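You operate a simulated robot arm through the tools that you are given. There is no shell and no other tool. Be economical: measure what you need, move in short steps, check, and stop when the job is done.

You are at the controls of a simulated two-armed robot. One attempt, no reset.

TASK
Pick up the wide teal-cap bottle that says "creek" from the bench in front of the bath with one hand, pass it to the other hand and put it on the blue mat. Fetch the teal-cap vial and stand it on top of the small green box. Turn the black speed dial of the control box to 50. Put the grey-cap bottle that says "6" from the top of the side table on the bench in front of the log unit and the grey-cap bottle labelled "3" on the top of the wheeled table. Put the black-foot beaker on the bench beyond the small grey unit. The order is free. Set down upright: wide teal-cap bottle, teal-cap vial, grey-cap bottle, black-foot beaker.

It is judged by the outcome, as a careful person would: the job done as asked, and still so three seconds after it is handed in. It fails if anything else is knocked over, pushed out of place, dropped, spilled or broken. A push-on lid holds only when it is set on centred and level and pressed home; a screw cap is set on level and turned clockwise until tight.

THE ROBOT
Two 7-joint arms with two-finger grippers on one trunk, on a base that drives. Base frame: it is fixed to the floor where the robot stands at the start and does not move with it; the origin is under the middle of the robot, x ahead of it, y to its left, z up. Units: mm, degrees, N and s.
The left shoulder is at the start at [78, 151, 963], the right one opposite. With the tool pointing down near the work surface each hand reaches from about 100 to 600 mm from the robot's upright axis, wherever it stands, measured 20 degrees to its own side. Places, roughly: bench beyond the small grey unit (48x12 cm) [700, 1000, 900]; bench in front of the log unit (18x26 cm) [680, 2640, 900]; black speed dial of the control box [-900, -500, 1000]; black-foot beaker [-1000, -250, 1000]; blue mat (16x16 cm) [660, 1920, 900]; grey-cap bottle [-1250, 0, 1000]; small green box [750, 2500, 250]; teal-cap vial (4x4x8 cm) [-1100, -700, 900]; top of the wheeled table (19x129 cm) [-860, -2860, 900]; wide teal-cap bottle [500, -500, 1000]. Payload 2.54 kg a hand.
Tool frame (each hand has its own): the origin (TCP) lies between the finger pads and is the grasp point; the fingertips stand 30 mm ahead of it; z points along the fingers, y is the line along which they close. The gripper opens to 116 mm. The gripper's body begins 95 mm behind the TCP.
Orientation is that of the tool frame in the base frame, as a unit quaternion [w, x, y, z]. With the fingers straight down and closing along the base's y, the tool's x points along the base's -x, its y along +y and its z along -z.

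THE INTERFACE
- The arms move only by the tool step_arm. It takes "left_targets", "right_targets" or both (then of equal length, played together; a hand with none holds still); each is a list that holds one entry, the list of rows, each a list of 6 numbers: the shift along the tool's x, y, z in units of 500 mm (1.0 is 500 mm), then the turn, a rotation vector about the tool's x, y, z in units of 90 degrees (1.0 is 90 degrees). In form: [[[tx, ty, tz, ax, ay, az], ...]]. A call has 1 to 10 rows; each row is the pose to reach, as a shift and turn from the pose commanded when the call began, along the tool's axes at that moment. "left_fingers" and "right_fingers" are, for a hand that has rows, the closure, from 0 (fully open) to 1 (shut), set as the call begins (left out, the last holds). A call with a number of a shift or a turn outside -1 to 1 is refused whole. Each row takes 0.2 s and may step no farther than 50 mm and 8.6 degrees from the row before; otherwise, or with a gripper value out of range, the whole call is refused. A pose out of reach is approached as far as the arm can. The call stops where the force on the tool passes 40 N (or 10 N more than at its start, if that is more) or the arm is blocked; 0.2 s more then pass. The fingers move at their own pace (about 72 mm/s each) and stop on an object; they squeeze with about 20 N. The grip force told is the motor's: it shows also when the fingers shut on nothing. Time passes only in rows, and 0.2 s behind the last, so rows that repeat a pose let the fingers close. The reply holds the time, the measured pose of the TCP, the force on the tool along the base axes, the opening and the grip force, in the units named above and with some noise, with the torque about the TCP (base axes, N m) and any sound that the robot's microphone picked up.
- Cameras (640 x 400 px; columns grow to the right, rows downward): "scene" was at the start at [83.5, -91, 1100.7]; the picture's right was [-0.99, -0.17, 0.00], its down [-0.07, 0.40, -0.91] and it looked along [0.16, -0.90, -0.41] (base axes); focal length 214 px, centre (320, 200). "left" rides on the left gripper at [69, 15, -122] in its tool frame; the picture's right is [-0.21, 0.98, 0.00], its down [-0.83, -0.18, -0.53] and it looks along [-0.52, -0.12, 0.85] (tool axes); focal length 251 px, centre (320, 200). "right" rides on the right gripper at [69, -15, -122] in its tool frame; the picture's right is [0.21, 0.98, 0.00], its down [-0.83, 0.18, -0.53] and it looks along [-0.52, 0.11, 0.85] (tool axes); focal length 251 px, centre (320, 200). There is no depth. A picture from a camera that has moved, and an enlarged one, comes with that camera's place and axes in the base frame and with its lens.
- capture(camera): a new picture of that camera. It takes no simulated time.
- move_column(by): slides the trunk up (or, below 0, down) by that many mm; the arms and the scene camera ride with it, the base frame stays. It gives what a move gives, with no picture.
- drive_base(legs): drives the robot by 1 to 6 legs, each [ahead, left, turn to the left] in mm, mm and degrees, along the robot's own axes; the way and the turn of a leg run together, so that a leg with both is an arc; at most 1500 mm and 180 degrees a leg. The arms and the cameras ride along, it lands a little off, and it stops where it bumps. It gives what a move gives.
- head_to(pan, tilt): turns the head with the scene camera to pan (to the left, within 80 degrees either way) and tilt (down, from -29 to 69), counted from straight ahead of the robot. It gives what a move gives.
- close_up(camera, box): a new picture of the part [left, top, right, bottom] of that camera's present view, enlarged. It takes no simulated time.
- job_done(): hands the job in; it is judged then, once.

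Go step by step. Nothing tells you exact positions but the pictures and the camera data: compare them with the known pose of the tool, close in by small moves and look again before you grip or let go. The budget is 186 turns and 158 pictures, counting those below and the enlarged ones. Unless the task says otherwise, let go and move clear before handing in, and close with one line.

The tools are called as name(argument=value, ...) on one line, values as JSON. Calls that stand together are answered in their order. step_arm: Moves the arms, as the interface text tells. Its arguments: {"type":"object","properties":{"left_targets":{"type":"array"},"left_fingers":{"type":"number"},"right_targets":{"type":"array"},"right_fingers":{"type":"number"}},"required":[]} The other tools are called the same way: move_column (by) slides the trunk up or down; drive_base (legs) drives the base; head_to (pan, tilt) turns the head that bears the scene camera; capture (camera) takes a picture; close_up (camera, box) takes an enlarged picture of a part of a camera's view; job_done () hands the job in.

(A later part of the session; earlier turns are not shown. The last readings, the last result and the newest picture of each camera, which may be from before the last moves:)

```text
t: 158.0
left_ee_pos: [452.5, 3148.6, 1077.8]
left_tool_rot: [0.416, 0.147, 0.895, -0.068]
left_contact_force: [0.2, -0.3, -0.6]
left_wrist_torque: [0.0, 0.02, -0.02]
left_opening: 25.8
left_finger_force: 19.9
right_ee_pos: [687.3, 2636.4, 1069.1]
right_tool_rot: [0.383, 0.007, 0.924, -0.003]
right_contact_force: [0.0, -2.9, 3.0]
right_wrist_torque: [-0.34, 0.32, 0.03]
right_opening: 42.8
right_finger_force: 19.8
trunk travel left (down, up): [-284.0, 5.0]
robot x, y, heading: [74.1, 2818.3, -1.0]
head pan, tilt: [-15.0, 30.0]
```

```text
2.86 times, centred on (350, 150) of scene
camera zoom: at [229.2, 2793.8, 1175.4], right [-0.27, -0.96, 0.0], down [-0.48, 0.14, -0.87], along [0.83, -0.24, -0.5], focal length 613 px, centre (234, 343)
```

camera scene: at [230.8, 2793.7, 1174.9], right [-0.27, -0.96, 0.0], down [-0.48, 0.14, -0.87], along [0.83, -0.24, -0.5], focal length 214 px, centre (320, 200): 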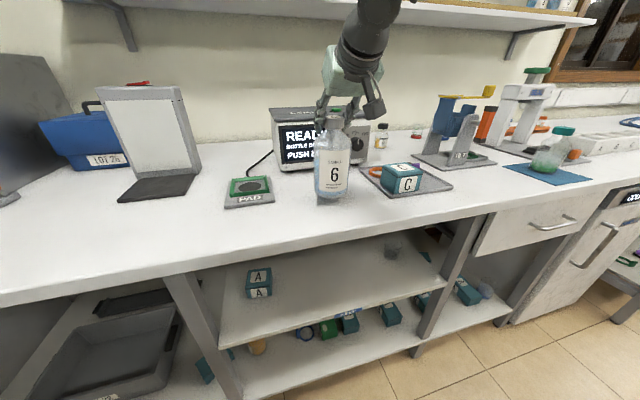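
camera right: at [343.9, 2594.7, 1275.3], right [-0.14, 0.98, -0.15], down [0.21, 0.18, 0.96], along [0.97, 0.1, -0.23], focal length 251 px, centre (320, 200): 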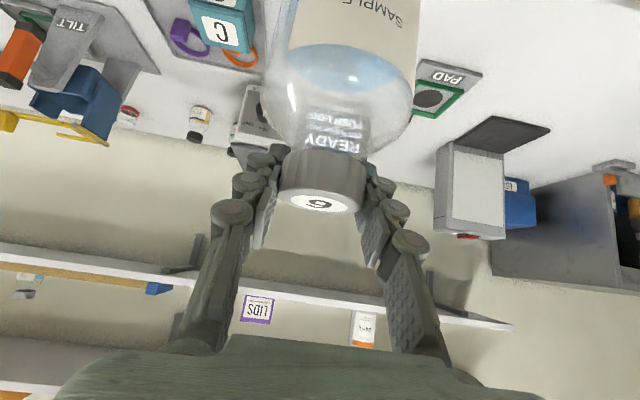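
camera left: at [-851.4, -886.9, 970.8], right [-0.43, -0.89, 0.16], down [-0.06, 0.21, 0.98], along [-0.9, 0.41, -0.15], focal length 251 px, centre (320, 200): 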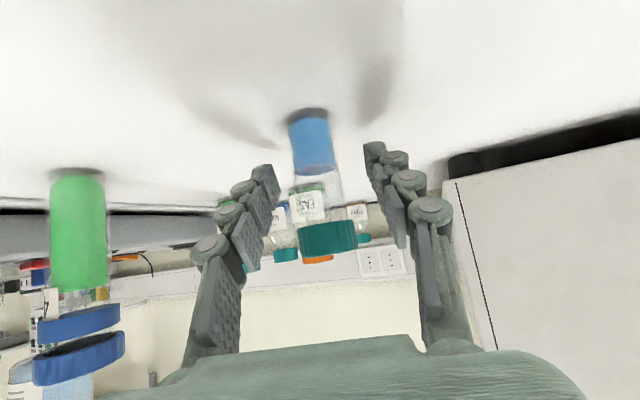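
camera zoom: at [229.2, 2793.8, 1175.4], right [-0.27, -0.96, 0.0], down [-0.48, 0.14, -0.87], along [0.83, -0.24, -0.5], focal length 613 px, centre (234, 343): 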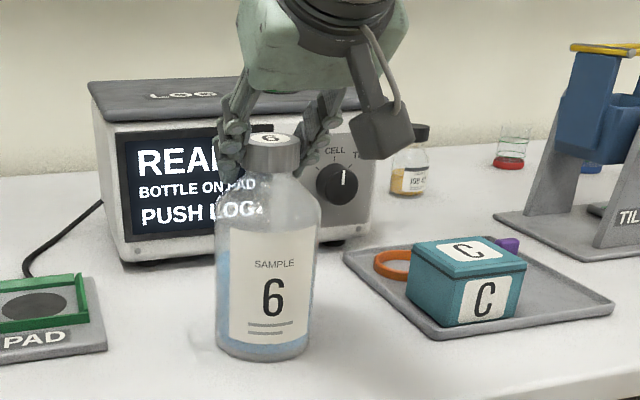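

Contact has begun. One more small press, then open and retreat up-backwards along the tool.

step_arm(right_targets=[[[0.003, 0, 0.003, 0, 0, 0]]])

step_arm(right_targets=[[[0, 0, 0, 0, 0, 0], [0, 0, 0, 0, 0, 0], [0, 0, 0, 0, 0, 0]]], right_fingers=0.2)

step_arm(right_targets=[[[0, 0, -0.06, 0, 0, 0], [0, 0, -0.14, 0, 0, 0], [0, 0, -0.22, 0, 0, 0], [0, 0, -0.3, 0, 0, 0], [0.05, 0, -0.36, 0, 0, 0]]])

capture(camera="scene")

```text
t: 158.4
left_ee_pos: [450.8, 3149.0, 1078.8]
left_tool_rot: [0.417, 0.148, 0.894, -0.069]
left_contact_force: [0.0, 0.6, -0.7]
left_wrist_torque: [0.01, -0.04, 0.02]
left_opening: 25.8
left_finger_force: 19.9
right_ee_pos: [686.2, 2637.4, 1066.4]
right_tool_rot: [0.385, 0.007, 0.923, -0.002]
right_contact_force: [3.2, -1.5, 14.0]
right_wrist_torque: [-0.25, 0.25, 0.05]
right_opening: 43.0
right_finger_force: 19.9
trunk travel left (down, up): [-284.0, 5.0]
robot x, y, heading: [73.0, 2818.4, -0.6]
head pan, tilt: [-15.0, 30.0]
```

```text
t: 159.2
left_ee_pos: [452.5, 3149.4, 1077.7]
left_tool_rot: [0.416, 0.147, 0.895, -0.068]
left_contact_force: [0.2, 0.0, -0.8]
left_wrist_torque: [0.03, 0.01, 0.0]
left_opening: 25.9
left_finger_force: 19.6
right_ee_pos: [685.8, 2636.0, 1064.1]
right_tool_rot: [0.382, 0.007, 0.924, -0.003]
right_contact_force: [-0.2, 0.3, -0.8]
right_wrist_torque: [-0.01, 0.0, -0.01]
right_opening: 92.7
right_finger_force: 0.0
trunk travel left (down, up): [-284.0, 5.0]
robot x, y, heading: [73.8, 2820.2, -0.9]
head pan, tilt: [-15.0, 30.0]
```

```text
t: 160.4
left_ee_pos: [451.0, 3148.6, 1077.5]
left_tool_rot: [0.417, 0.147, 0.894, -0.068]
left_contact_force: [-0.2, -1.0, -1.2]
left_wrist_torque: [0.0, 0.01, 0.02]
left_opening: 25.9
left_finger_force: 20.0
right_ee_pos: [541.3, 2637.9, 1172.6]
right_tool_rot: [0.383, 0.007, 0.924, -0.003]
right_contact_force: [-0.4, -0.2, 0.5]
right_wrist_torque: [-0.01, 0.02, 0.01]
right_opening: 93.1
right_finger_force: 0.1
trunk travel left (down, up): [-284.0, 5.0]
robot x, y, heading: [73.9, 2823.9, -0.9]
head pan, tilt: [-15.0, 30.0]
```

```text
77 pictures are left
camera scene: at [228.8, 2793.8, 1175.3], right [-0.27, -0.96, 0.0], down [-0.48, 0.14, -0.87], along [0.83, -0.24, -0.5], focal length 214 px, centre (320, 200)
```

scene: 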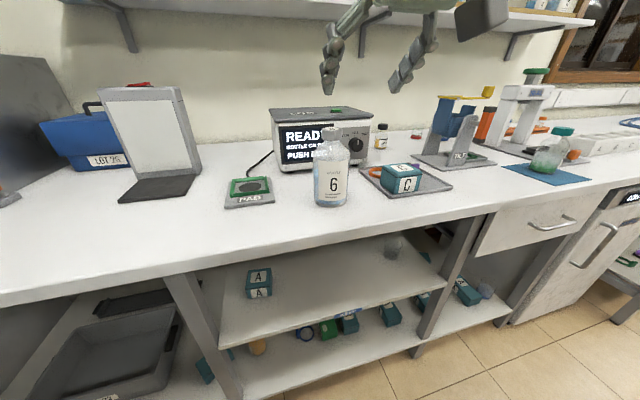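

Bottle 6 stands. Now the vial: I back off, shift right so the left arm faces the green box, and lower the trunk fully.

drive_base(legs=[[-330, 0, 0], [0, -440, 1]])

move_column(by=-284)

head_to(pan=15, tilt=35)

capture(camera="scene")

```text
t: 166.9
left_ee_pos: [111.9, 2718.7, 1077.9]
left_tool_rot: [0.417, 0.142, 0.895, -0.066]
left_contact_force: [1.4, 0.3, -0.1]
left_wrist_torque: [0.02, -0.03, -0.03]
left_opening: 25.7
left_finger_force: 20.1
right_ee_pos: [206.7, 2211.5, 1172.8]
right_tool_rot: [0.383, 0.003, 0.924, -0.001]
right_contact_force: [-0.8, -0.3, 0.4]
right_wrist_torque: [0.01, -0.03, 0.01]
right_opening: 93.1
right_finger_force: 0.1
trunk travel left (down, up): [-284.0, 5.0]
robot x, y, heading: [-259.8, 2381.7, -0.4]
head pan, tilt: [-15.0, 30.0]
```

```text
t: 169.8
left_ee_pos: [112.5, 2720.4, 794.0]
left_tool_rot: [0.417, 0.142, 0.895, -0.067]
left_contact_force: [-0.2, 0.2, -0.1]
left_wrist_torque: [0.03, 0.0, 0.01]
left_opening: 26.2
left_finger_force: 20.1
right_ee_pos: [206.6, 2211.3, 889.3]
right_tool_rot: [0.383, 0.003, 0.924, -0.002]
right_contact_force: [-0.4, 0.3, 0.8]
right_wrist_torque: [0.01, -0.01, -0.03]
right_opening: 92.8
right_finger_force: 0.1
trunk travel left (down, up): [0.0, 289.0]
robot x, y, heading: [-264.8, 2387.4, -0.3]
head pan, tilt: [-15.0, 30.0]
```

```text
t: 170.8
left_ee_pos: [112.7, 2720.0, 794.6]
left_tool_rot: [0.416, 0.143, 0.895, -0.067]
left_contact_force: [-0.2, -0.3, -0.6]
left_wrist_torque: [-0.01, 0.01, -0.02]
left_opening: 25.7
left_finger_force: 20.5
right_ee_pos: [207.4, 2210.9, 889.7]
right_tool_rot: [0.382, 0.003, 0.924, -0.001]
right_contact_force: [0.4, -0.4, -0.1]
right_wrist_torque: [0.02, -0.01, -0.03]
right_opening: 92.7
right_finger_force: 0.0
trunk travel left (down, up): [0.0, 289.0]
robot x, y, heading: [-262.9, 2385.1, -0.3]
head pan, tilt: [15.0, 35.0]
```

```text
76 pictures are left
camera scene: at [-109.1, 2409.4, 883.4], right [0.25, -0.97, 0.0], down [-0.55, -0.14, -0.82], along [0.79, 0.21, -0.57], focal length 214 px, centre (320, 200)
```

scene: 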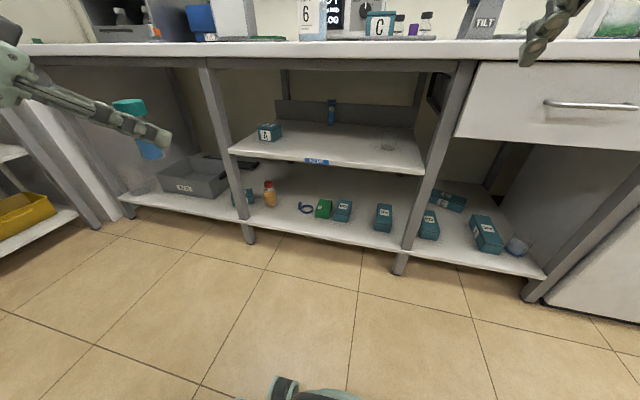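

I zoom in on the green box.

close_up(camera="scene", box=[220, 130, 420, 260])

```text
3.08 times, centred on (320, 195) of scene
camera zoom: at [-109.1, 2409.4, 883.4], right [0.25, -0.97, 0.0], down [-0.55, -0.14, -0.82], along [0.79, 0.21, -0.57], focal length 660 px, centre (320, 215)
```

zoom: 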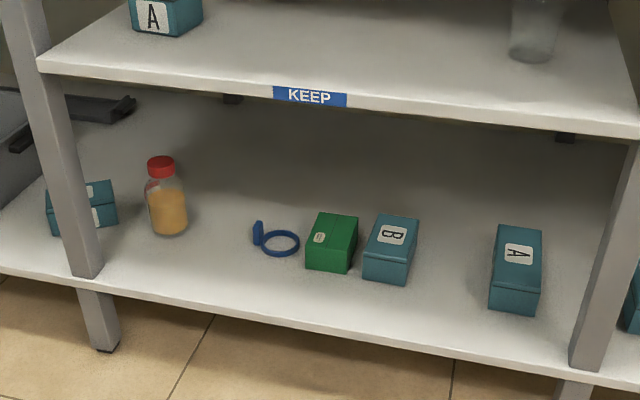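

Green box top is about (757,2616,235), with the lower shelf front at x≈595. I lower the left hand outside the bench first.

step_arm(left_targets=[[[0.054, -0.0132, 0.0798, 0, 0, 0], [0.108, -0.0264, 0.1596, 0, 0, 0], [0.162, -0.0396, 0.2394, 0, 0, 0], [0.216, -0.0528, 0.3192, 0, 0, 0], [0.27, -0.066, 0.399, 0, 0, 0], [0.324, -0.0792, 0.4788, 0, 0, 0], [0.378, -0.0924, 0.5586, 0, 0, 0], [0.432, -0.1056, 0.6384, 0, 0, 0], [0.486, -0.1188, 0.7182, 0, 0, 0], [0.54, -0.132, 0.798, 0, 0, 0]]])

capture(camera="scene")

capture(camera="left")

```text
t: 172.9
left_ee_pos: [197.1, 2672.1, 456.4]
left_tool_rot: [0.415, 0.143, 0.896, -0.067]
left_contact_force: [-0.1, -0.6, -0.4]
left_wrist_torque: [0.0, 0.02, 0.0]
left_opening: 26.2
left_finger_force: 19.6
left hand out of reach, approached as far as the arm can: row 2, 3, 4, 5, 6, 7, 8, 9, 10
right_ee_pos: [207.6, 2212.5, 888.7]
right_tool_rot: [0.383, 0.002, 0.924, -0.001]
right_contact_force: [-0.6, 0.2, 0.3]
right_wrist_torque: [-0.02, -0.03, -0.03]
right_opening: 92.7
right_finger_force: 0.0
trunk travel left (down, up): [0.0, 289.0]
robot x, y, heading: [-264.6, 2383.4, -0.4]
head pan, tilt: [15.0, 35.0]
```

```text
74 pictures are left
camera scene: at [-109.1, 2409.5, 883.3], right [0.25, -0.97, 0.0], down [-0.55, -0.15, -0.82], along [0.79, 0.21, -0.57], focal length 214 px, centre (320, 200)
```

scene: 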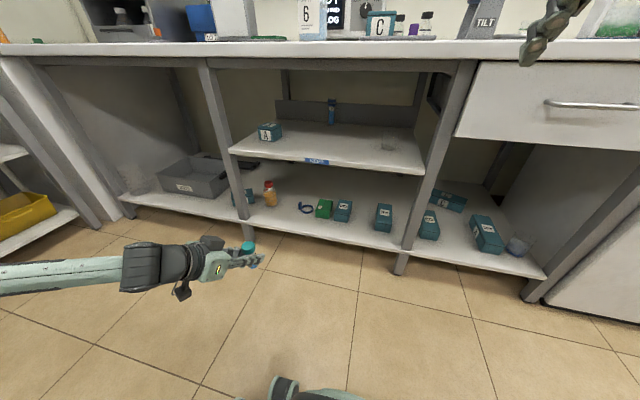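

```text
73 pictures are left
camera left: at [70.8, 2730.7, 483.4], right [0.44, 0.88, 0.16], down [0.06, -0.21, 0.98], along [0.9, -0.42, -0.15], focal length 251 px, centre (320, 200)
```

left: 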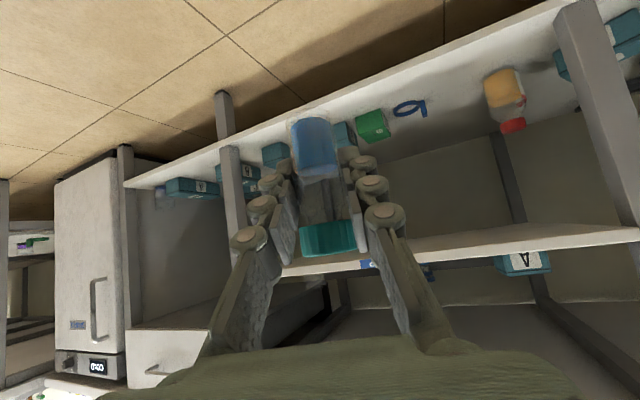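

The arm limited at z 456; it's probably too folded. I extend it forward first, then down.

step_arm(left_targets=[[[-0.047, -0.029, 0.055, 0, 0, 0], [-0.093, -0.058, 0.111, 0, 0, 0], [-0.14, -0.087, 0.166, 0, 0, 0], [-0.186, -0.116, 0.222, 0, 0, 0], [-0.12, -0.116, 0.276, 0, 0, 0], [-0.06, -0.116, 0.33, 0, 0, 0], [0.006, -0.116, 0.384, 0, 0, 0]]])

capture(camera="scene")

```text
t: 174.6
left_ee_pos: [318.6, 2572.2, 330.8]
left_tool_rot: [0.418, 0.143, 0.895, -0.067]
left_contact_force: [0.3, -0.8, 0.1]
left_wrist_torque: [0.03, 0.05, -0.01]
left_opening: 25.7
left_finger_force: 20.0
left hand out of reach, approached as far as the arm can: row 1
right_ee_pos: [206.7, 2210.5, 889.4]
right_tool_rot: [0.382, 0.003, 0.924, -0.001]
right_contact_force: [-1.4, -1.0, -0.1]
right_wrist_torque: [-0.02, -0.02, 0.07]
right_opening: 93.0
right_finger_force: 0.1
trunk travel left (down, up): [0.0, 289.0]
robot x, y, heading: [-259.7, 2389.2, -0.1]
head pan, tilt: [15.0, 35.0]
```

```text
72 pictures are left
camera scene: at [-109.3, 2409.3, 883.6], right [0.25, -0.97, 0.0], down [-0.55, -0.15, -0.82], along [0.79, 0.21, -0.57], focal length 214 px, centre (320, 200)
```

scene: 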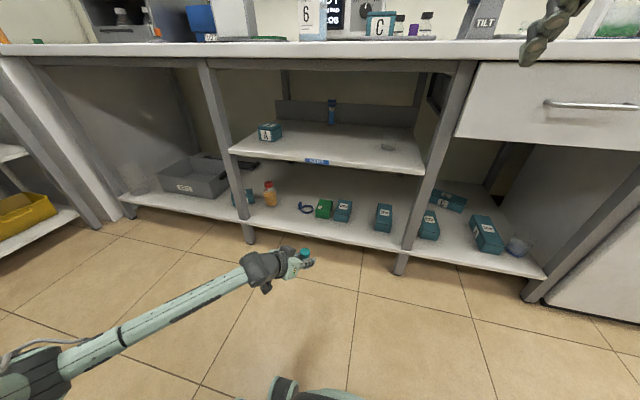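

Reached (318,2572,331). Before driving in, I tuck the right hand back so it won't hit the bench edge.

step_arm(right_targets=[[[0.05, -0.05, -0.05, 0, 0, 0], [0.1, -0.1, -0.1, 0, 0, 0], [0.15, -0.15, -0.15, 0, 0, 0], [0.2, -0.2, -0.2, 0, 0, 0], [0.24, -0.26, -0.24, 0, 0, 0], [0.26, -0.32, -0.26, 0, 0, 0]]], right_fingers=0.8)

drive_base(legs=[[0, 44, 0], [250, 0, 0]])

capture(camera="scene")

capture(camera="left")

```text
t: 175.9
left_ee_pos: [317.4, 2571.9, 329.0]
left_tool_rot: [0.417, 0.143, 0.895, -0.067]
left_contact_force: [-0.5, 1.0, -0.5]
left_wrist_torque: [0.0, 0.02, 0.01]
left_opening: 26.0
left_finger_force: 20.0
right_ee_pos: [22.7, 2051.1, 887.9]
right_tool_rot: [0.383, 0.002, 0.924, -0.001]
right_contact_force: [-1.1, 0.0, -0.8]
right_wrist_torque: [-0.01, 0.03, -0.02]
right_opening: 23.3
right_finger_force: 0.0
trunk travel left (down, up): [0.0, 289.0]
robot x, y, heading: [-258.4, 2385.4, -0.5]
head pan, tilt: [15.0, 35.0]
```

```text
t: 178.5
left_ee_pos: [565.3, 2616.9, 329.6]
left_tool_rot: [0.417, 0.142, 0.895, -0.067]
left_contact_force: [0.0, 0.6, -1.7]
left_wrist_torque: [0.0, -0.02, 0.0]
left_opening: 26.1
left_finger_force: 19.4
right_ee_pos: [271.3, 2094.7, 888.1]
right_tool_rot: [0.383, 0.002, 0.924, -0.001]
right_contact_force: [0.8, -0.3, -1.0]
right_wrist_torque: [0.02, 0.01, 0.03]
right_opening: 23.3
right_finger_force: 0.0
trunk travel left (down, up): [0.0, 289.0]
robot x, y, heading: [-13.9, 2428.1, 0.2]
head pan, tilt: [15.0, 35.0]
```

```text
71 pictures are left
camera scene: at [137.8, 2452.7, 883.4], right [0.26, -0.97, 0.0], down [-0.55, -0.15, -0.82], along [0.79, 0.21, -0.57], focal length 214 px, centre (320, 200)
```

scene: 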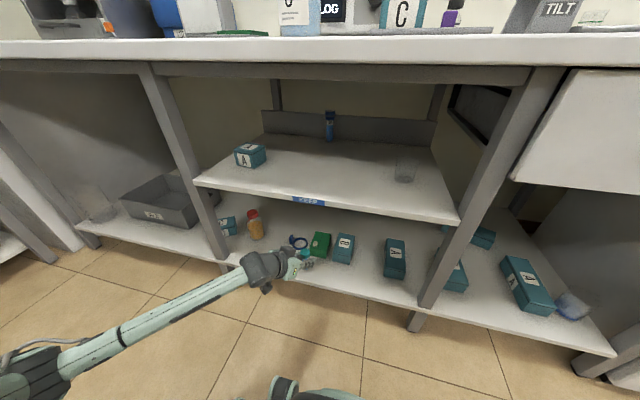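

```text
70 pictures are left
camera left: at [438.6, 2673.6, 355.3], right [0.43, 0.89, 0.16], down [0.06, -0.21, 0.98], along [0.9, -0.41, -0.15], focal length 251 px, centre (320, 200)
```

left: 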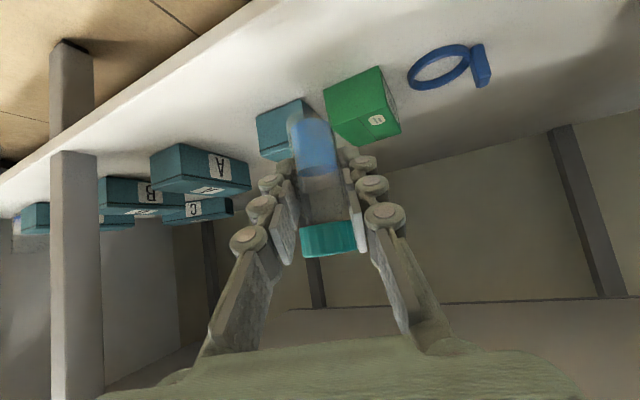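

Alignment in y is good (box ≈ (754,2616)). I drive ahead 187 mm to bring the vial above the box.

drive_base(legs=[[187, 0, 0]])

capture(camera="left")

close_up(camera="scene", box=[220, 170, 420, 300])

```text
t: 180.0
left_ee_pos: [752.7, 2616.0, 328.3]
left_tool_rot: [0.417, 0.142, 0.895, -0.066]
left_contact_force: [0.2, -0.3, -0.4]
left_wrist_torque: [0.02, -0.01, 0.0]
left_opening: 25.9
left_finger_force: 20.0
right_ee_pos: [457.3, 2094.3, 888.0]
right_tool_rot: [0.383, 0.003, 0.924, -0.001]
right_contact_force: [-0.2, 0.0, -0.4]
right_wrist_torque: [0.0, 0.0, 0.0]
right_opening: 23.2
right_finger_force: 0.0
trunk travel left (down, up): [0.0, 289.0]
robot x, y, heading: [170.1, 2426.6, -0.0]
head pan, tilt: [15.0, 35.0]
```

```text
69 pictures are left
camera left: at [625.6, 2672.8, 355.3], right [0.43, 0.89, 0.16], down [0.06, -0.21, 0.98], along [0.9, -0.41, -0.15], focal length 251 px, centre (320, 200)
```

left: 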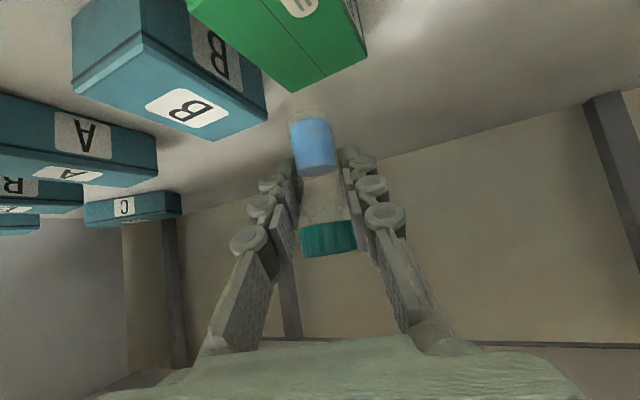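

```text
3.08 times, centred on (320, 235) of scene
camera zoom: at [324.7, 2452.1, 883.4], right [0.26, -0.97, 0.0], down [-0.55, -0.15, -0.82], along [0.79, 0.21, -0.57], focal length 660 px, centre (320, 92)
```

zoom: 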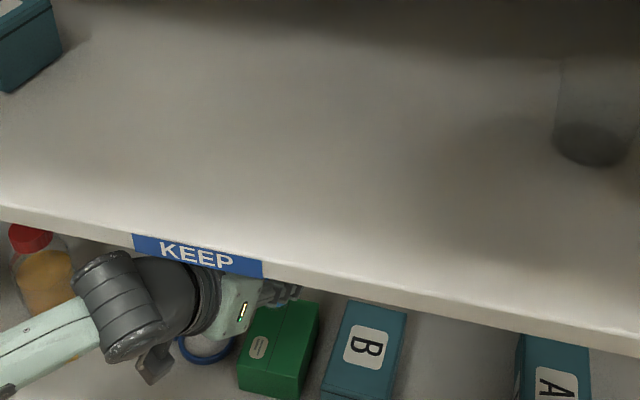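

Projection shows the vial is centred over the box top. I lower it to near contact, then in small steps.

step_arm(left_targets=[[[0.028, 0, 0.023, 0, 0, 0], [0.053, 0, 0.0447, 0, 0, 0]]])

step_arm(left_targets=[[[0.0061, 0, 0.0051, 0, 0, 0]]])

step_arm(left_targets=[[[0.0046, 0, 0.0039, 0, 0, 0]]])

capture(camera="left")

```text
t: 180.6
left_ee_pos: [751.4, 2614.6, 295.6]
left_tool_rot: [0.417, 0.142, 0.895, -0.066]
left_contact_force: [0.9, 0.6, 0.2]
left_wrist_torque: [0.0, 0.02, -0.04]
left_opening: 26.0
left_finger_force: 19.8
right_ee_pos: [456.8, 2093.3, 887.3]
right_tool_rot: [0.383, 0.002, 0.924, -0.001]
right_contact_force: [0.7, -0.9, -0.4]
right_wrist_torque: [0.0, 0.0, 0.01]
right_opening: 23.2
right_finger_force: 0.0
trunk travel left (down, up): [0.0, 289.0]
robot x, y, heading: [170.8, 2430.6, -0.1]
head pan, tilt: [15.0, 35.0]
```

```text
t: 181.0
left_ee_pos: [750.3, 2616.0, 291.4]
left_tool_rot: [0.417, 0.141, 0.895, -0.066]
left_contact_force: [0.1, 0.3, -0.5]
left_wrist_torque: [0.0, -0.01, 0.03]
left_opening: 26.0
left_finger_force: 20.1
right_ee_pos: [457.5, 2094.3, 886.9]
right_tool_rot: [0.383, 0.001, 0.924, 0.0]
right_contact_force: [-0.9, 0.4, -0.4]
right_wrist_torque: [0.0, -0.03, 0.04]
right_opening: 23.4
right_finger_force: 0.0
trunk travel left (down, up): [0.0, 289.0]
robot x, y, heading: [169.5, 2429.5, -0.3]
head pan, tilt: [15.0, 35.0]
```

```text
t: 181.4
left_ee_pos: [750.3, 2614.9, 288.7]
left_tool_rot: [0.416, 0.142, 0.896, -0.066]
left_contact_force: [-0.4, 0.1, -0.4]
left_wrist_torque: [-0.03, 0.02, 0.01]
left_opening: 26.0
left_finger_force: 19.8
right_ee_pos: [457.9, 2094.4, 888.5]
right_tool_rot: [0.382, 0.002, 0.924, -0.001]
right_contact_force: [0.0, 0.3, -0.1]
right_wrist_torque: [0.0, -0.01, 0.03]
right_opening: 23.1
right_finger_force: 0.1
trunk travel left (down, up): [0.0, 289.0]
robot x, y, heading: [171.4, 2429.6, -0.1]
head pan, tilt: [15.0, 35.0]
```

```text
67 pictures are left
camera left: at [625.3, 2672.5, 314.9], right [0.43, 0.89, 0.16], down [0.06, -0.21, 0.98], along [0.9, -0.41, -0.15], focal length 251 px, centre (320, 200)
```

left: 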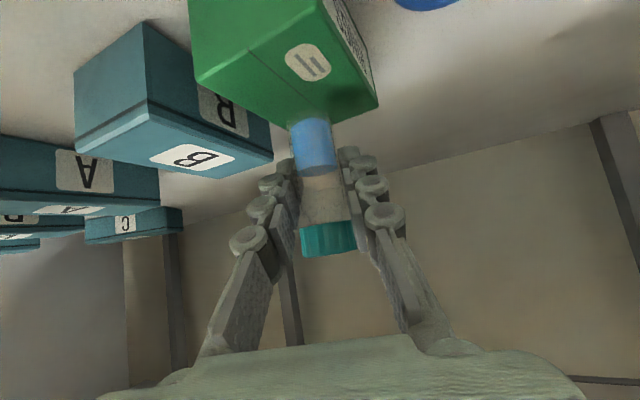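

Before continuing I check where on the box the vial stands, with an enlarged view.

close_up(camera="left", box=[180, 0, 400, 180])

head_to(pan=22, tilt=50)

capture(camera="scene")

```text
2.22 times, centred on (290, 90) of left
camera zoom: at [625.3, 2672.5, 314.9], right [0.43, 0.89, 0.16], down [0.06, -0.21, 0.98], along [0.9, -0.41, -0.15], focal length 559 px, centre (387, 444)
```

zoom: 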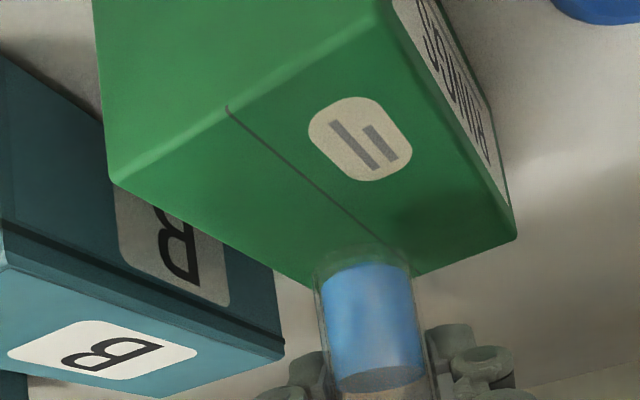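

```text
t: 182.2
left_ee_pos: [751.5, 2615.4, 288.4]
left_tool_rot: [0.417, 0.142, 0.895, -0.066]
left_contact_force: [0.6, -0.4, -0.1]
left_wrist_torque: [-0.01, -0.02, -0.02]
left_opening: 25.9
left_finger_force: 19.9
right_ee_pos: [456.1, 2092.7, 888.0]
right_tool_rot: [0.383, 0.002, 0.924, 0.0]
right_contact_force: [0.1, -0.3, -0.5]
right_wrist_torque: [0.0, 0.02, 0.0]
right_opening: 23.4
right_finger_force: 0.1
trunk travel left (down, up): [0.0, 289.0]
robot x, y, heading: [171.9, 2428.4, -0.4]
head pan, tilt: [22.0, 50.0]
```

```text
65 pictures are left
camera scene: at [311.2, 2458.2, 861.7], right [0.37, -0.93, 0.0], down [-0.71, -0.28, -0.64], along [0.6, 0.24, -0.77], focal length 214 px, centre (320, 200)
```

scene: 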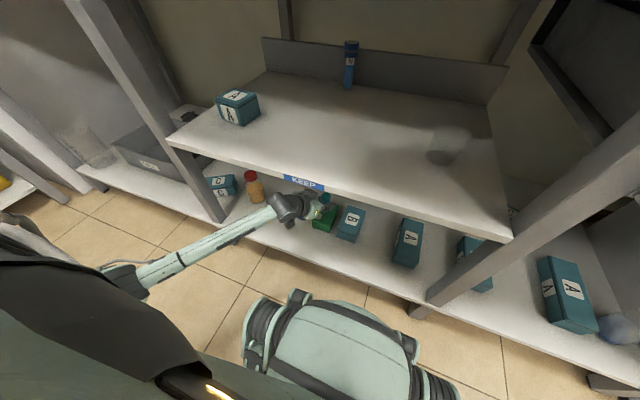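

Geometry suggests the box top at z≈230, centre (750,2617); the vial is over it with ~10 mm to go. I ease 5 mm back toward centre and continue down.

step_arm(left_targets=[[[0.012, -0.003, -0.005, 0, 0, 0]]])

step_arm(left_targets=[[[0.0061, 0, 0.0051, 0, 0, 0]]])

step_arm(left_targets=[[[0.0046, 0, 0.0039, 0, 0, 0]]])

```text
t: 182.6
left_ee_pos: [744.9, 2616.7, 284.9]
left_tool_rot: [0.416, 0.142, 0.896, -0.067]
left_contact_force: [0.1, 0.3, -0.7]
left_wrist_torque: [-0.01, 0.0, -0.01]
left_opening: 25.9
left_finger_force: 20.1
right_ee_pos: [457.7, 2094.7, 887.7]
right_tool_rot: [0.383, 0.001, 0.924, 0.0]
right_contact_force: [-0.5, 0.9, 0.3]
right_wrist_torque: [0.02, -0.01, 0.0]
right_opening: 23.2
right_finger_force: 0.0
trunk travel left (down, up): [0.0, 289.0]
robot x, y, heading: [169.7, 2426.6, -0.2]
head pan, tilt: [22.0, 50.0]
```

```text
t: 183.0
left_ee_pos: [746.0, 2616.5, 281.7]
left_tool_rot: [0.417, 0.142, 0.895, -0.066]
left_contact_force: [-0.2, 0.8, -0.8]
left_wrist_torque: [-0.01, 0.0, 0.0]
left_opening: 25.8
left_finger_force: 19.6
right_ee_pos: [457.8, 2093.1, 888.3]
right_tool_rot: [0.383, 0.001, 0.924, 0.0]
right_contact_force: [-0.4, -0.4, -1.0]
right_wrist_torque: [-0.03, 0.05, -0.03]
right_opening: 23.2
right_finger_force: 0.1
trunk travel left (down, up): [0.0, 289.0]
robot x, y, heading: [174.7, 2430.7, -0.2]
head pan, tilt: [22.0, 50.0]
```

```text
t: 183.4
left_ee_pos: [746.5, 2616.7, 277.7]
left_tool_rot: [0.416, 0.142, 0.896, -0.066]
left_contact_force: [0.2, -0.1, -0.3]
left_wrist_torque: [0.03, 0.01, -0.02]
left_opening: 25.9
left_finger_force: 19.8
right_ee_pos: [457.1, 2093.4, 887.4]
right_tool_rot: [0.383, 0.001, 0.924, 0.0]
right_contact_force: [0.0, 0.2, -0.2]
right_wrist_torque: [0.01, -0.02, 0.02]
right_opening: 23.2
right_finger_force: 0.0
trunk travel left (down, up): [0.0, 289.0]
robot x, y, heading: [169.9, 2431.6, 0.0]
head pan, tilt: [22.0, 50.0]
```

Still free; I continue in 3 mm steps and check the view.

step_arm(left_targets=[[[0.0046, 0, 0.0039, 0, 0, 0]]])

step_arm(left_targets=[[[0.0046, 0, 0.0039, 0, 0, 0]]])

close_up(camera="left", box=[180, 0, 400, 180])

```text
t: 183.8
left_ee_pos: [745.3, 2615.8, 274.0]
left_tool_rot: [0.417, 0.141, 0.895, -0.066]
left_contact_force: [-0.3, -0.3, 0.2]
left_wrist_torque: [-0.03, 0.01, -0.01]
left_opening: 25.8
left_finger_force: 20.5
right_ee_pos: [457.3, 2094.0, 887.6]
right_tool_rot: [0.383, 0.002, 0.924, -0.001]
right_contact_force: [1.4, 0.2, 0.4]
right_wrist_torque: [-0.01, -0.02, 0.0]
right_opening: 23.2
right_finger_force: 0.0
trunk travel left (down, up): [0.0, 289.0]
robot x, y, heading: [169.3, 2425.7, -0.4]
head pan, tilt: [22.0, 50.0]
```

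```text
t: 184.2
left_ee_pos: [746.4, 2615.8, 275.6]
left_tool_rot: [0.419, 0.142, 0.895, -0.065]
left_contact_force: [-2.3, 0.4, 9.5]
left_wrist_torque: [0.01, 0.11, 0.01]
left_opening: 25.7
left_finger_force: 20.1
right_ee_pos: [456.4, 2093.6, 888.0]
right_tool_rot: [0.382, 0.002, 0.924, -0.001]
right_contact_force: [0.0, -0.2, 0.6]
right_wrist_torque: [0.01, 0.0, 0.01]
right_opening: 23.0
right_finger_force: 0.1
trunk travel left (down, up): [0.0, 289.0]
robot x, y, heading: [170.1, 2432.4, -0.3]
head pan, tilt: [22.0, 50.0]
```

```text
2.22 times, centred on (290, 90) of left
camera zoom: at [620.4, 2673.2, 299.7], right [0.43, 0.89, 0.17], down [0.06, -0.21, 0.98], along [0.9, -0.41, -0.14], focal length 559 px, centre (387, 444)
```

zoom: 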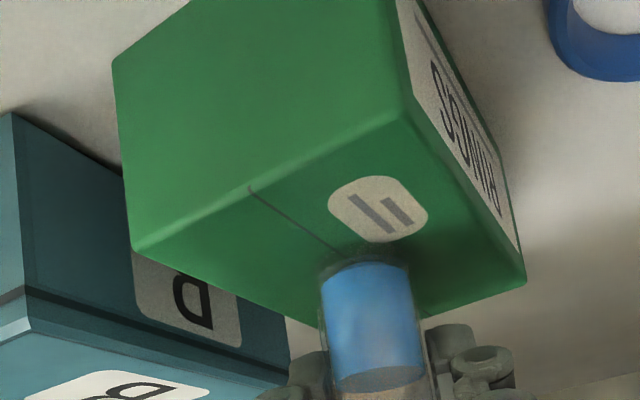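

Contact at the box top, vial base well inside. I release and withdraw along the hand's own direction.

step_arm(left_targets=[[[0, 0, 0, 0, 0, 0], [0, 0, 0, 0, 0, 0]]], left_fingers=0.3)

step_arm(left_targets=[[[0.03, 0, -0.037, 0, 0, 0], [0.07, 0, -0.085, 0, 0, 0], [0.11, 0, -0.133, 0, 0, 0]]])

capture(camera="left")

```text
t: 184.8
left_ee_pos: [746.1, 2615.3, 271.3]
left_tool_rot: [0.416, 0.142, 0.896, -0.065]
left_contact_force: [-0.3, 0.9, -0.4]
left_wrist_torque: [0.01, 0.0, -0.02]
left_opening: 81.3
left_finger_force: 0.0
right_ee_pos: [456.9, 2093.2, 887.1]
right_tool_rot: [0.383, 0.001, 0.924, 0.0]
right_contact_force: [0.3, -0.1, -0.5]
right_wrist_torque: [-0.02, 0.01, 0.0]
right_opening: 23.4
right_finger_force: 0.0
trunk travel left (down, up): [0.0, 289.0]
robot x, y, heading: [170.1, 2429.7, -0.3]
head pan, tilt: [22.0, 50.0]
```

```text
t: 185.6
left_ee_pos: [663.6, 2642.7, 271.9]
left_tool_rot: [0.417, 0.142, 0.896, -0.066]
left_contact_force: [0.1, 0.6, 0.4]
left_wrist_torque: [-0.01, 0.01, 0.05]
left_opening: 81.1
left_finger_force: 0.1
right_ee_pos: [457.9, 2094.1, 887.7]
right_tool_rot: [0.383, 0.001, 0.924, 0.0]
right_contact_force: [-0.4, -0.7, 0.1]
right_wrist_torque: [0.0, 0.01, -0.01]
right_opening: 23.4
right_finger_force: 0.1
trunk travel left (down, up): [0.0, 289.0]
robot x, y, heading: [174.6, 2428.5, -0.3]
head pan, tilt: [22.0, 50.0]
```

```text
63 pictures are left
camera left: at [538.3, 2700.5, 298.2], right [0.43, 0.89, 0.16], down [0.06, -0.21, 0.98], along [0.9, -0.41, -0.15], focal length 251 px, centre (320, 200)
```

left: 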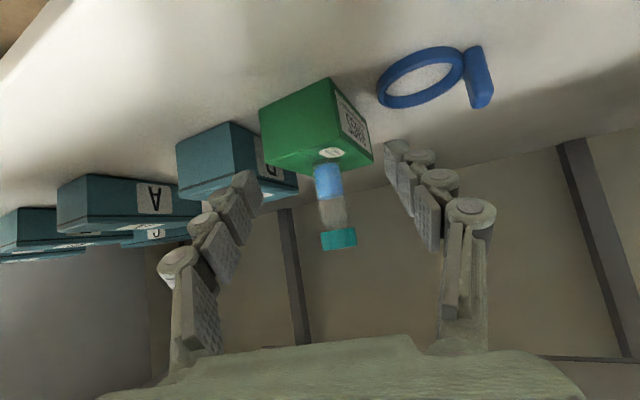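

The vial stands on the green box. I back out, raise the trunk and left arm, and look at the drop site for the beaker on the way.

drive_base(legs=[[-420, 0, 0]])

move_column(by=240)

step_arm(left_targets=[[[-0.073, 0, -0.061, 0, 0, 0], [-0.146, 0, -0.122, 0, 0, 0], [-0.219, 0, -0.183, 0, 0, 0], [-0.292, 0, -0.244, 0, 0, 0], [-0.365, 0, -0.305, 0, 0, 0], [-0.438, 0, -0.366, 0, 0, 0], [-0.511, 0, -0.427, 0, 0, 0], [-0.584, 0, -0.488, 0, 0, 0], [-0.657, 0, -0.549, 0, 0, 0], [-0.73, 0, -0.61, 0, 0, 0]]])

drive_base(legs=[[0, -1350, 0]])

head_to(pan=-5, tilt=20)

capture(camera="scene")

```text
t: 188.2
left_ee_pos: [239.8, 2644.0, 272.5]
left_tool_rot: [0.416, 0.143, 0.895, -0.067]
left_contact_force: [-0.1, 0.2, -0.1]
left_wrist_torque: [-0.01, -0.03, -0.01]
left_opening: 81.1
left_finger_force: 0.0
right_ee_pos: [32.5, 2095.3, 888.2]
right_tool_rot: [0.383, 0.003, 0.924, -0.002]
right_contact_force: [-0.2, 0.3, 1.1]
right_wrist_torque: [-0.03, 0.03, 0.0]
right_opening: 23.1
right_finger_force: 0.1
trunk travel left (down, up): [0.0, 289.0]
robot x, y, heading: [-253.3, 2432.2, -0.3]
head pan, tilt: [22.0, 50.0]
```

```text
t: 190.7
left_ee_pos: [239.6, 2643.5, 511.3]
left_tool_rot: [0.417, 0.143, 0.895, -0.067]
left_contact_force: [0.5, -0.5, -0.3]
left_wrist_torque: [0.01, 0.0, 0.0]
left_opening: 81.2
left_finger_force: 0.0
right_ee_pos: [30.6, 2095.1, 1127.7]
right_tool_rot: [0.383, 0.005, 0.924, -0.002]
right_contact_force: [0.4, -0.1, 0.0]
right_wrist_torque: [-0.01, -0.02, -0.03]
right_opening: 23.2
right_finger_force: 0.0
trunk travel left (down, up): [-240.0, 49.0]
robot x, y, heading: [-251.2, 2426.0, -0.3]
head pan, tilt: [22.0, 50.0]
```

```text
t: 192.9
left_ee_pos: [241.2, 2642.0, 985.7]
left_tool_rot: [0.416, 0.143, 0.896, -0.065]
left_contact_force: [0.0, 0.1, 0.9]
left_wrist_torque: [0.0, 0.01, -0.01]
left_opening: 81.2
left_finger_force: 0.1
right_ee_pos: [32.3, 2095.3, 1127.4]
right_tool_rot: [0.383, 0.004, 0.924, -0.001]
right_contact_force: [0.5, -0.6, -0.2]
right_wrist_torque: [0.01, -0.01, 0.0]
right_opening: 22.9
right_finger_force: 0.1
trunk travel left (down, up): [-240.0, 49.0]
robot x, y, heading: [-256.0, 2431.9, -0.2]
head pan, tilt: [22.0, 50.0]
```

```text
t: 205.9
left_ee_pos: [241.3, 1319.8, 986.5]
left_tool_rot: [0.417, 0.135, 0.897, -0.063]
left_contact_force: [-0.1, 0.4, 0.4]
left_wrist_torque: [-0.01, 0.01, 0.01]
left_opening: 81.3
left_finger_force: 0.1
right_ee_pos: [40.2, 768.6, 1127.7]
right_tool_rot: [0.383, -0.005, 0.924, 0.002]
right_contact_force: [0.2, -0.7, -0.6]
right_wrist_torque: [-0.02, 0.02, -0.01]
right_opening: 22.9
right_finger_force: 0.0
trunk travel left (down, up): [-240.0, 49.0]
robot x, y, heading: [-249.7, 1100.7, 0.6]
head pan, tilt: [22.0, 50.0]
```

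```text
t: 206.8
left_ee_pos: [241.7, 1319.8, 985.9]
left_tool_rot: [0.416, 0.134, 0.897, -0.063]
left_contact_force: [0.1, -0.1, 0.5]
left_wrist_torque: [0.0, 0.01, 0.02]
left_opening: 81.2
left_finger_force: 0.0
right_ee_pos: [41.5, 768.3, 1127.7]
right_tool_rot: [0.383, -0.006, 0.924, 0.003]
right_contact_force: [0.7, 0.1, 0.0]
right_wrist_torque: [-0.03, 0.0, -0.01]
right_opening: 23.3
right_finger_force: 0.1
trunk travel left (down, up): [-240.0, 49.0]
robot x, y, heading: [-248.1, 1098.7, 0.9]
head pan, tilt: [-5.0, 20.0]
```

```text
62 pictures are left
camera scene: at [-89.1, 1094.7, 1147.1], right [-0.08, -1.0, 0.0], down [-0.34, 0.03, -0.94], along [0.94, -0.07, -0.34], focal length 214 px, centre (320, 200)
```

scene: 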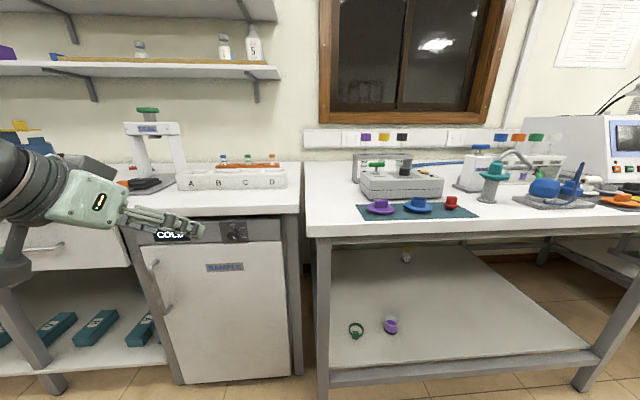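

The small grey unit is near (690,725). I zoom to see what lies beyond it.

close_up(camera="scene", box=[290, 110, 490, 240])

```text
3.08 times, centred on (390, 175) of scene
camera zoom: at [-89.1, 1094.7, 1147.1], right [-0.08, -1.0, 0.0], down [-0.34, 0.03, -0.94], along [0.94, -0.07, -0.34], focal length 660 px, centre (105, 277)
```

zoom: 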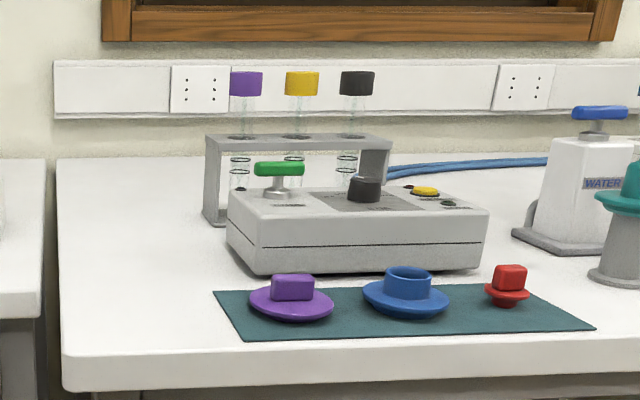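

The free bench strip left of (beyond) the grey unit around (680,1000) matches the given place. Now I turn back to the side table for the beaker and bottle 3.

drive_base(legs=[[80, 0, 0], [0, 0, -180], [0, 1440, 0]])

head_to(pan=-15, tilt=25)

capture(camera="scene")

```text
t: 229.0
left_ee_pos: [-573.9, -584.0, 986.2]
left_tool_rot: [-0.05, 0.9, -0.107, -0.419]
left_contact_force: [0.9, -0.1, -0.1]
left_wrist_torque: [-0.01, -0.01, -0.01]
left_opening: 80.9
left_finger_force: 0.0
right_ee_pos: [-406.7, -22.9, 1128.2]
right_tool_rot: [0.014, 0.923, 0.034, -0.382]
right_contact_force: [0.3, -1.2, 0.2]
right_wrist_torque: [0.0, 0.01, 0.0]
right_opening: 23.3
right_finger_force: 0.0
trunk travel left (down, up): [-240.0, 49.0]
robot x, y, heading: [-96.3, -334.3, -175.7]
head pan, tilt: [-5.0, 20.0]
```

```text
t: 229.7
left_ee_pos: [-573.0, -583.4, 986.9]
left_tool_rot: [-0.05, 0.9, -0.107, -0.419]
left_contact_force: [-0.9, -0.1, -0.3]
left_wrist_torque: [0.02, -0.01, 0.01]
left_opening: 81.1
left_finger_force: 0.1
right_ee_pos: [-405.7, -22.1, 1127.2]
right_tool_rot: [0.014, 0.923, 0.034, -0.383]
right_contact_force: [-0.2, -0.2, -0.4]
right_wrist_torque: [-0.01, 0.01, 0.01]
right_opening: 23.2
right_finger_force: 0.0
trunk travel left (down, up): [-240.0, 49.0]
robot x, y, heading: [-97.0, -333.3, -175.9]
head pan, tilt: [-15.0, 25.0]
```

```text
60 pictures are left
camera scene: at [-254.7, -322.5, 1139.1], right [0.19, 0.98, 0.0], down [0.41, -0.08, -0.91], along [-0.89, 0.17, -0.42], focal length 214 px, centre (320, 200)
```

scene: 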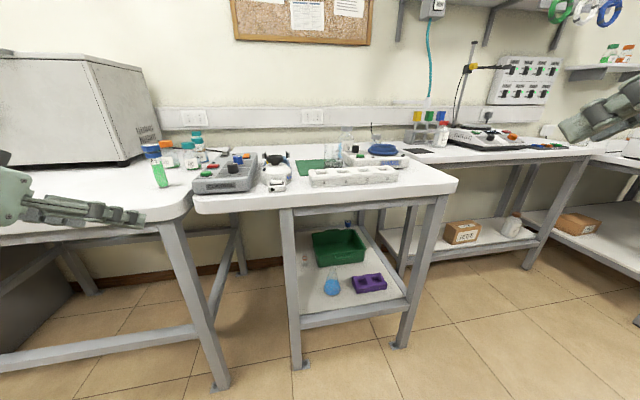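

I raise the left hand, straighten the heading, and approach the table.

step_arm(left_targets=[[[-0.014, 0, -0.08, 0, 0, 0], [-0.028, 0, -0.16, 0, 0, 0], [-0.042, 0, -0.24, 0, 0, 0], [-0.056, 0, -0.307, 0, 0, 0]]])

drive_base(legs=[[0, 0, -4], [320, 0, 0]])

capture(camera="scene")

capture(camera="right")

```text
t: 230.7
left_ee_pos: [-476.0, -609.2, 1107.5]
left_tool_rot: [-0.05, 0.901, -0.108, -0.418]
left_contact_force: [-0.2, -0.1, -0.6]
left_wrist_torque: [0.0, -0.01, -0.01]
left_opening: 81.3
left_finger_force: 0.0
right_ee_pos: [-407.5, -21.8, 1127.2]
right_tool_rot: [0.014, 0.923, 0.034, -0.382]
right_contact_force: [-0.8, -0.8, 0.0]
right_wrist_torque: [-0.01, -0.01, 0.03]
right_opening: 23.0
right_finger_force: 0.1
trunk travel left (down, up): [-240.0, 49.0]
robot x, y, heading: [-97.3, -334.5, -175.8]
head pan, tilt: [-15.0, 25.0]
```

```text
t: 233.3
left_ee_pos: [-814.6, -583.6, 1109.0]
left_tool_rot: [-0.065, 0.896, -0.138, -0.417]
left_contact_force: [-0.9, -0.4, -0.9]
left_wrist_torque: [0.01, 0.02, -0.02]
left_opening: 81.0
left_finger_force: 0.1
right_ee_pos: [-704.9, -2.4, 1128.0]
right_tool_rot: [0.001, 0.924, 0.003, -0.382]
right_contact_force: [-0.4, 0.0, -0.2]
right_wrist_torque: [-0.02, -0.03, -0.01]
right_opening: 23.3
right_finger_force: 0.0
trunk travel left (down, up): [-240.0, 49.0]
robot x, y, heading: [-419.1, -334.5, -179.9]
head pan, tilt: [-15.0, 25.0]
```

```text
59 pictures are left
camera scene: at [-574.7, -313.2, 1139.0], right [0.25, 0.97, 0.0], down [0.41, -0.11, -0.91], along [-0.88, 0.23, -0.42], focal length 214 px, centre (320, 200)
```

scene: 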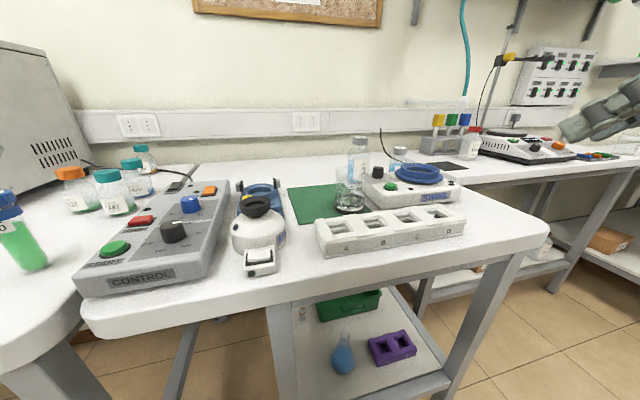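

```text
58 pictures are left
camera right: at [-571.0, 12.4, 1164.5], right [0.16, -0.98, -0.15], down [-0.21, -0.18, 0.96], along [-0.97, -0.12, -0.23], focal length 251 px, centre (320, 200)
```

right: 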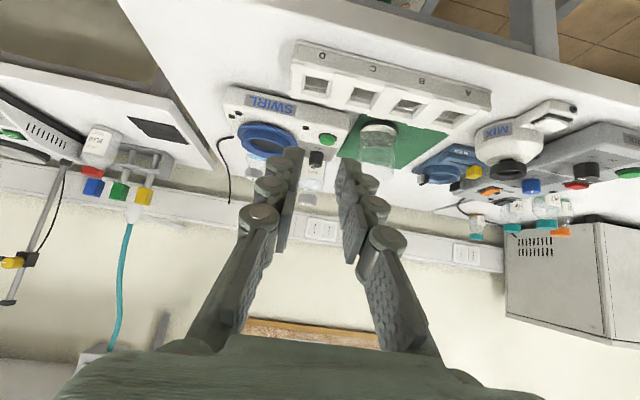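

close_up(camera="scene", box=[280, 120, 480, 250])

close_up(camera="right", box=[220, 80, 460, 230])

```text
3.08 times, centred on (380, 185) of scene
camera zoom: at [-574.7, -313.2, 1139.0], right [0.25, 0.97, 0.0], down [0.41, -0.11, -0.91], along [-0.88, 0.23, -0.42], focal length 660 px, centre (135, 246)
```

zoom: 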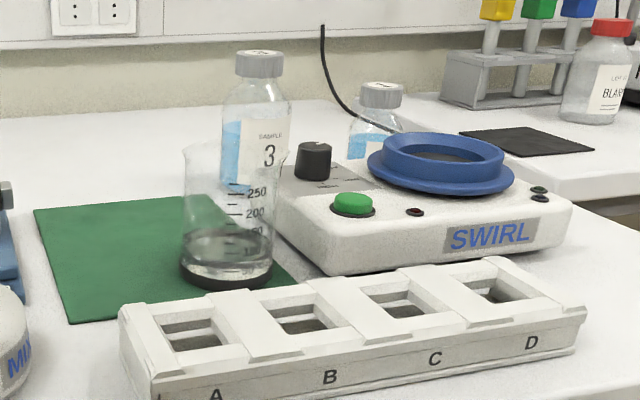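

```text
2.67 times, centred on (340, 155) of right
camera zoom: at [-571.0, 12.4, 1164.5], right [0.16, -0.98, -0.15], down [-0.21, -0.18, 0.96], along [-0.97, -0.12, -0.23], focal length 670 px, centre (267, 320)
```

zoom: 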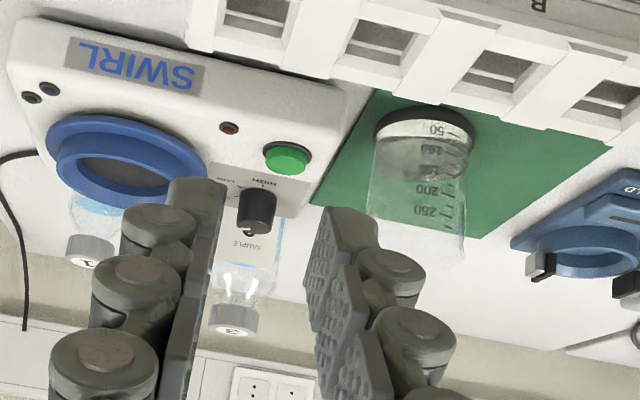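

Beaker (black foot, liquid inside, ~73 mm wide) stands at about (-995,-129), rim z≈1000; bottle 3's cap is near (-1181,-31,1030). I bring the right hand, open, to a pre-grasp point.

step_arm(right_targets=[[[-0.03, 0.042, 0.073, 0, 0, 0], [-0.06, 0.084, 0.147, 0, 0, 0], [-0.09, 0.127, 0.22, 0, 0, 0], [-0.12, 0.17, 0.293, 0, 0, 0], [-0.15, 0.212, 0.367, 0, 0, 0], [-0.18, 0.254, 0.44, 0, 0, 0]]], right_fingers=0)

capture(camera="right")

close_up(camera="scene", box=[260, 60, 480, 250])

```text
t: 234.7
left_ee_pos: [-814.5, -584.3, 1107.1]
left_tool_rot: [-0.065, 0.896, -0.139, -0.416]
left_contact_force: [-0.3, -0.1, 0.8]
left_wrist_torque: [0.03, 0.01, -0.01]
left_opening: 81.4
left_finger_force: 0.0
right_ee_pos: [-924.8, -131.0, 1035.4]
right_tool_rot: [0.001, 0.924, 0.003, -0.382]
right_contact_force: [0.1, 0.4, 0.2]
right_wrist_torque: [0.01, 0.0, 0.01]
right_opening: 115.8
right_finger_force: 0.0
trunk travel left (down, up): [-240.0, 49.0]
robot x, y, heading: [-416.5, -335.3, -179.6]
head pan, tilt: [-15.0, 25.0]
```

```text
55 pictures are left
camera right: at [-790.5, -115.9, 1071.3], right [0.16, -0.98, -0.15], down [-0.21, -0.18, 0.96], along [-0.97, -0.12, -0.23], focal length 251 px, centre (320, 200)
```

right: 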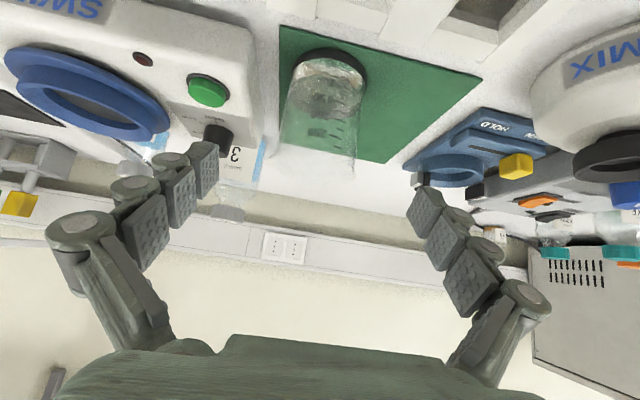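

```text
2.11 times, centred on (370, 155) of scene
camera zoom: at [-574.9, -313.6, 1139.0], right [0.25, 0.97, 0.0], down [0.41, -0.11, -0.91], along [-0.88, 0.23, -0.42], focal length 452 px, centre (215, 295)
```

zoom: 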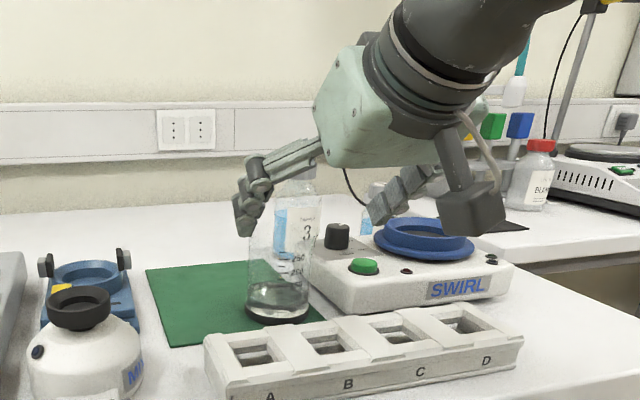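

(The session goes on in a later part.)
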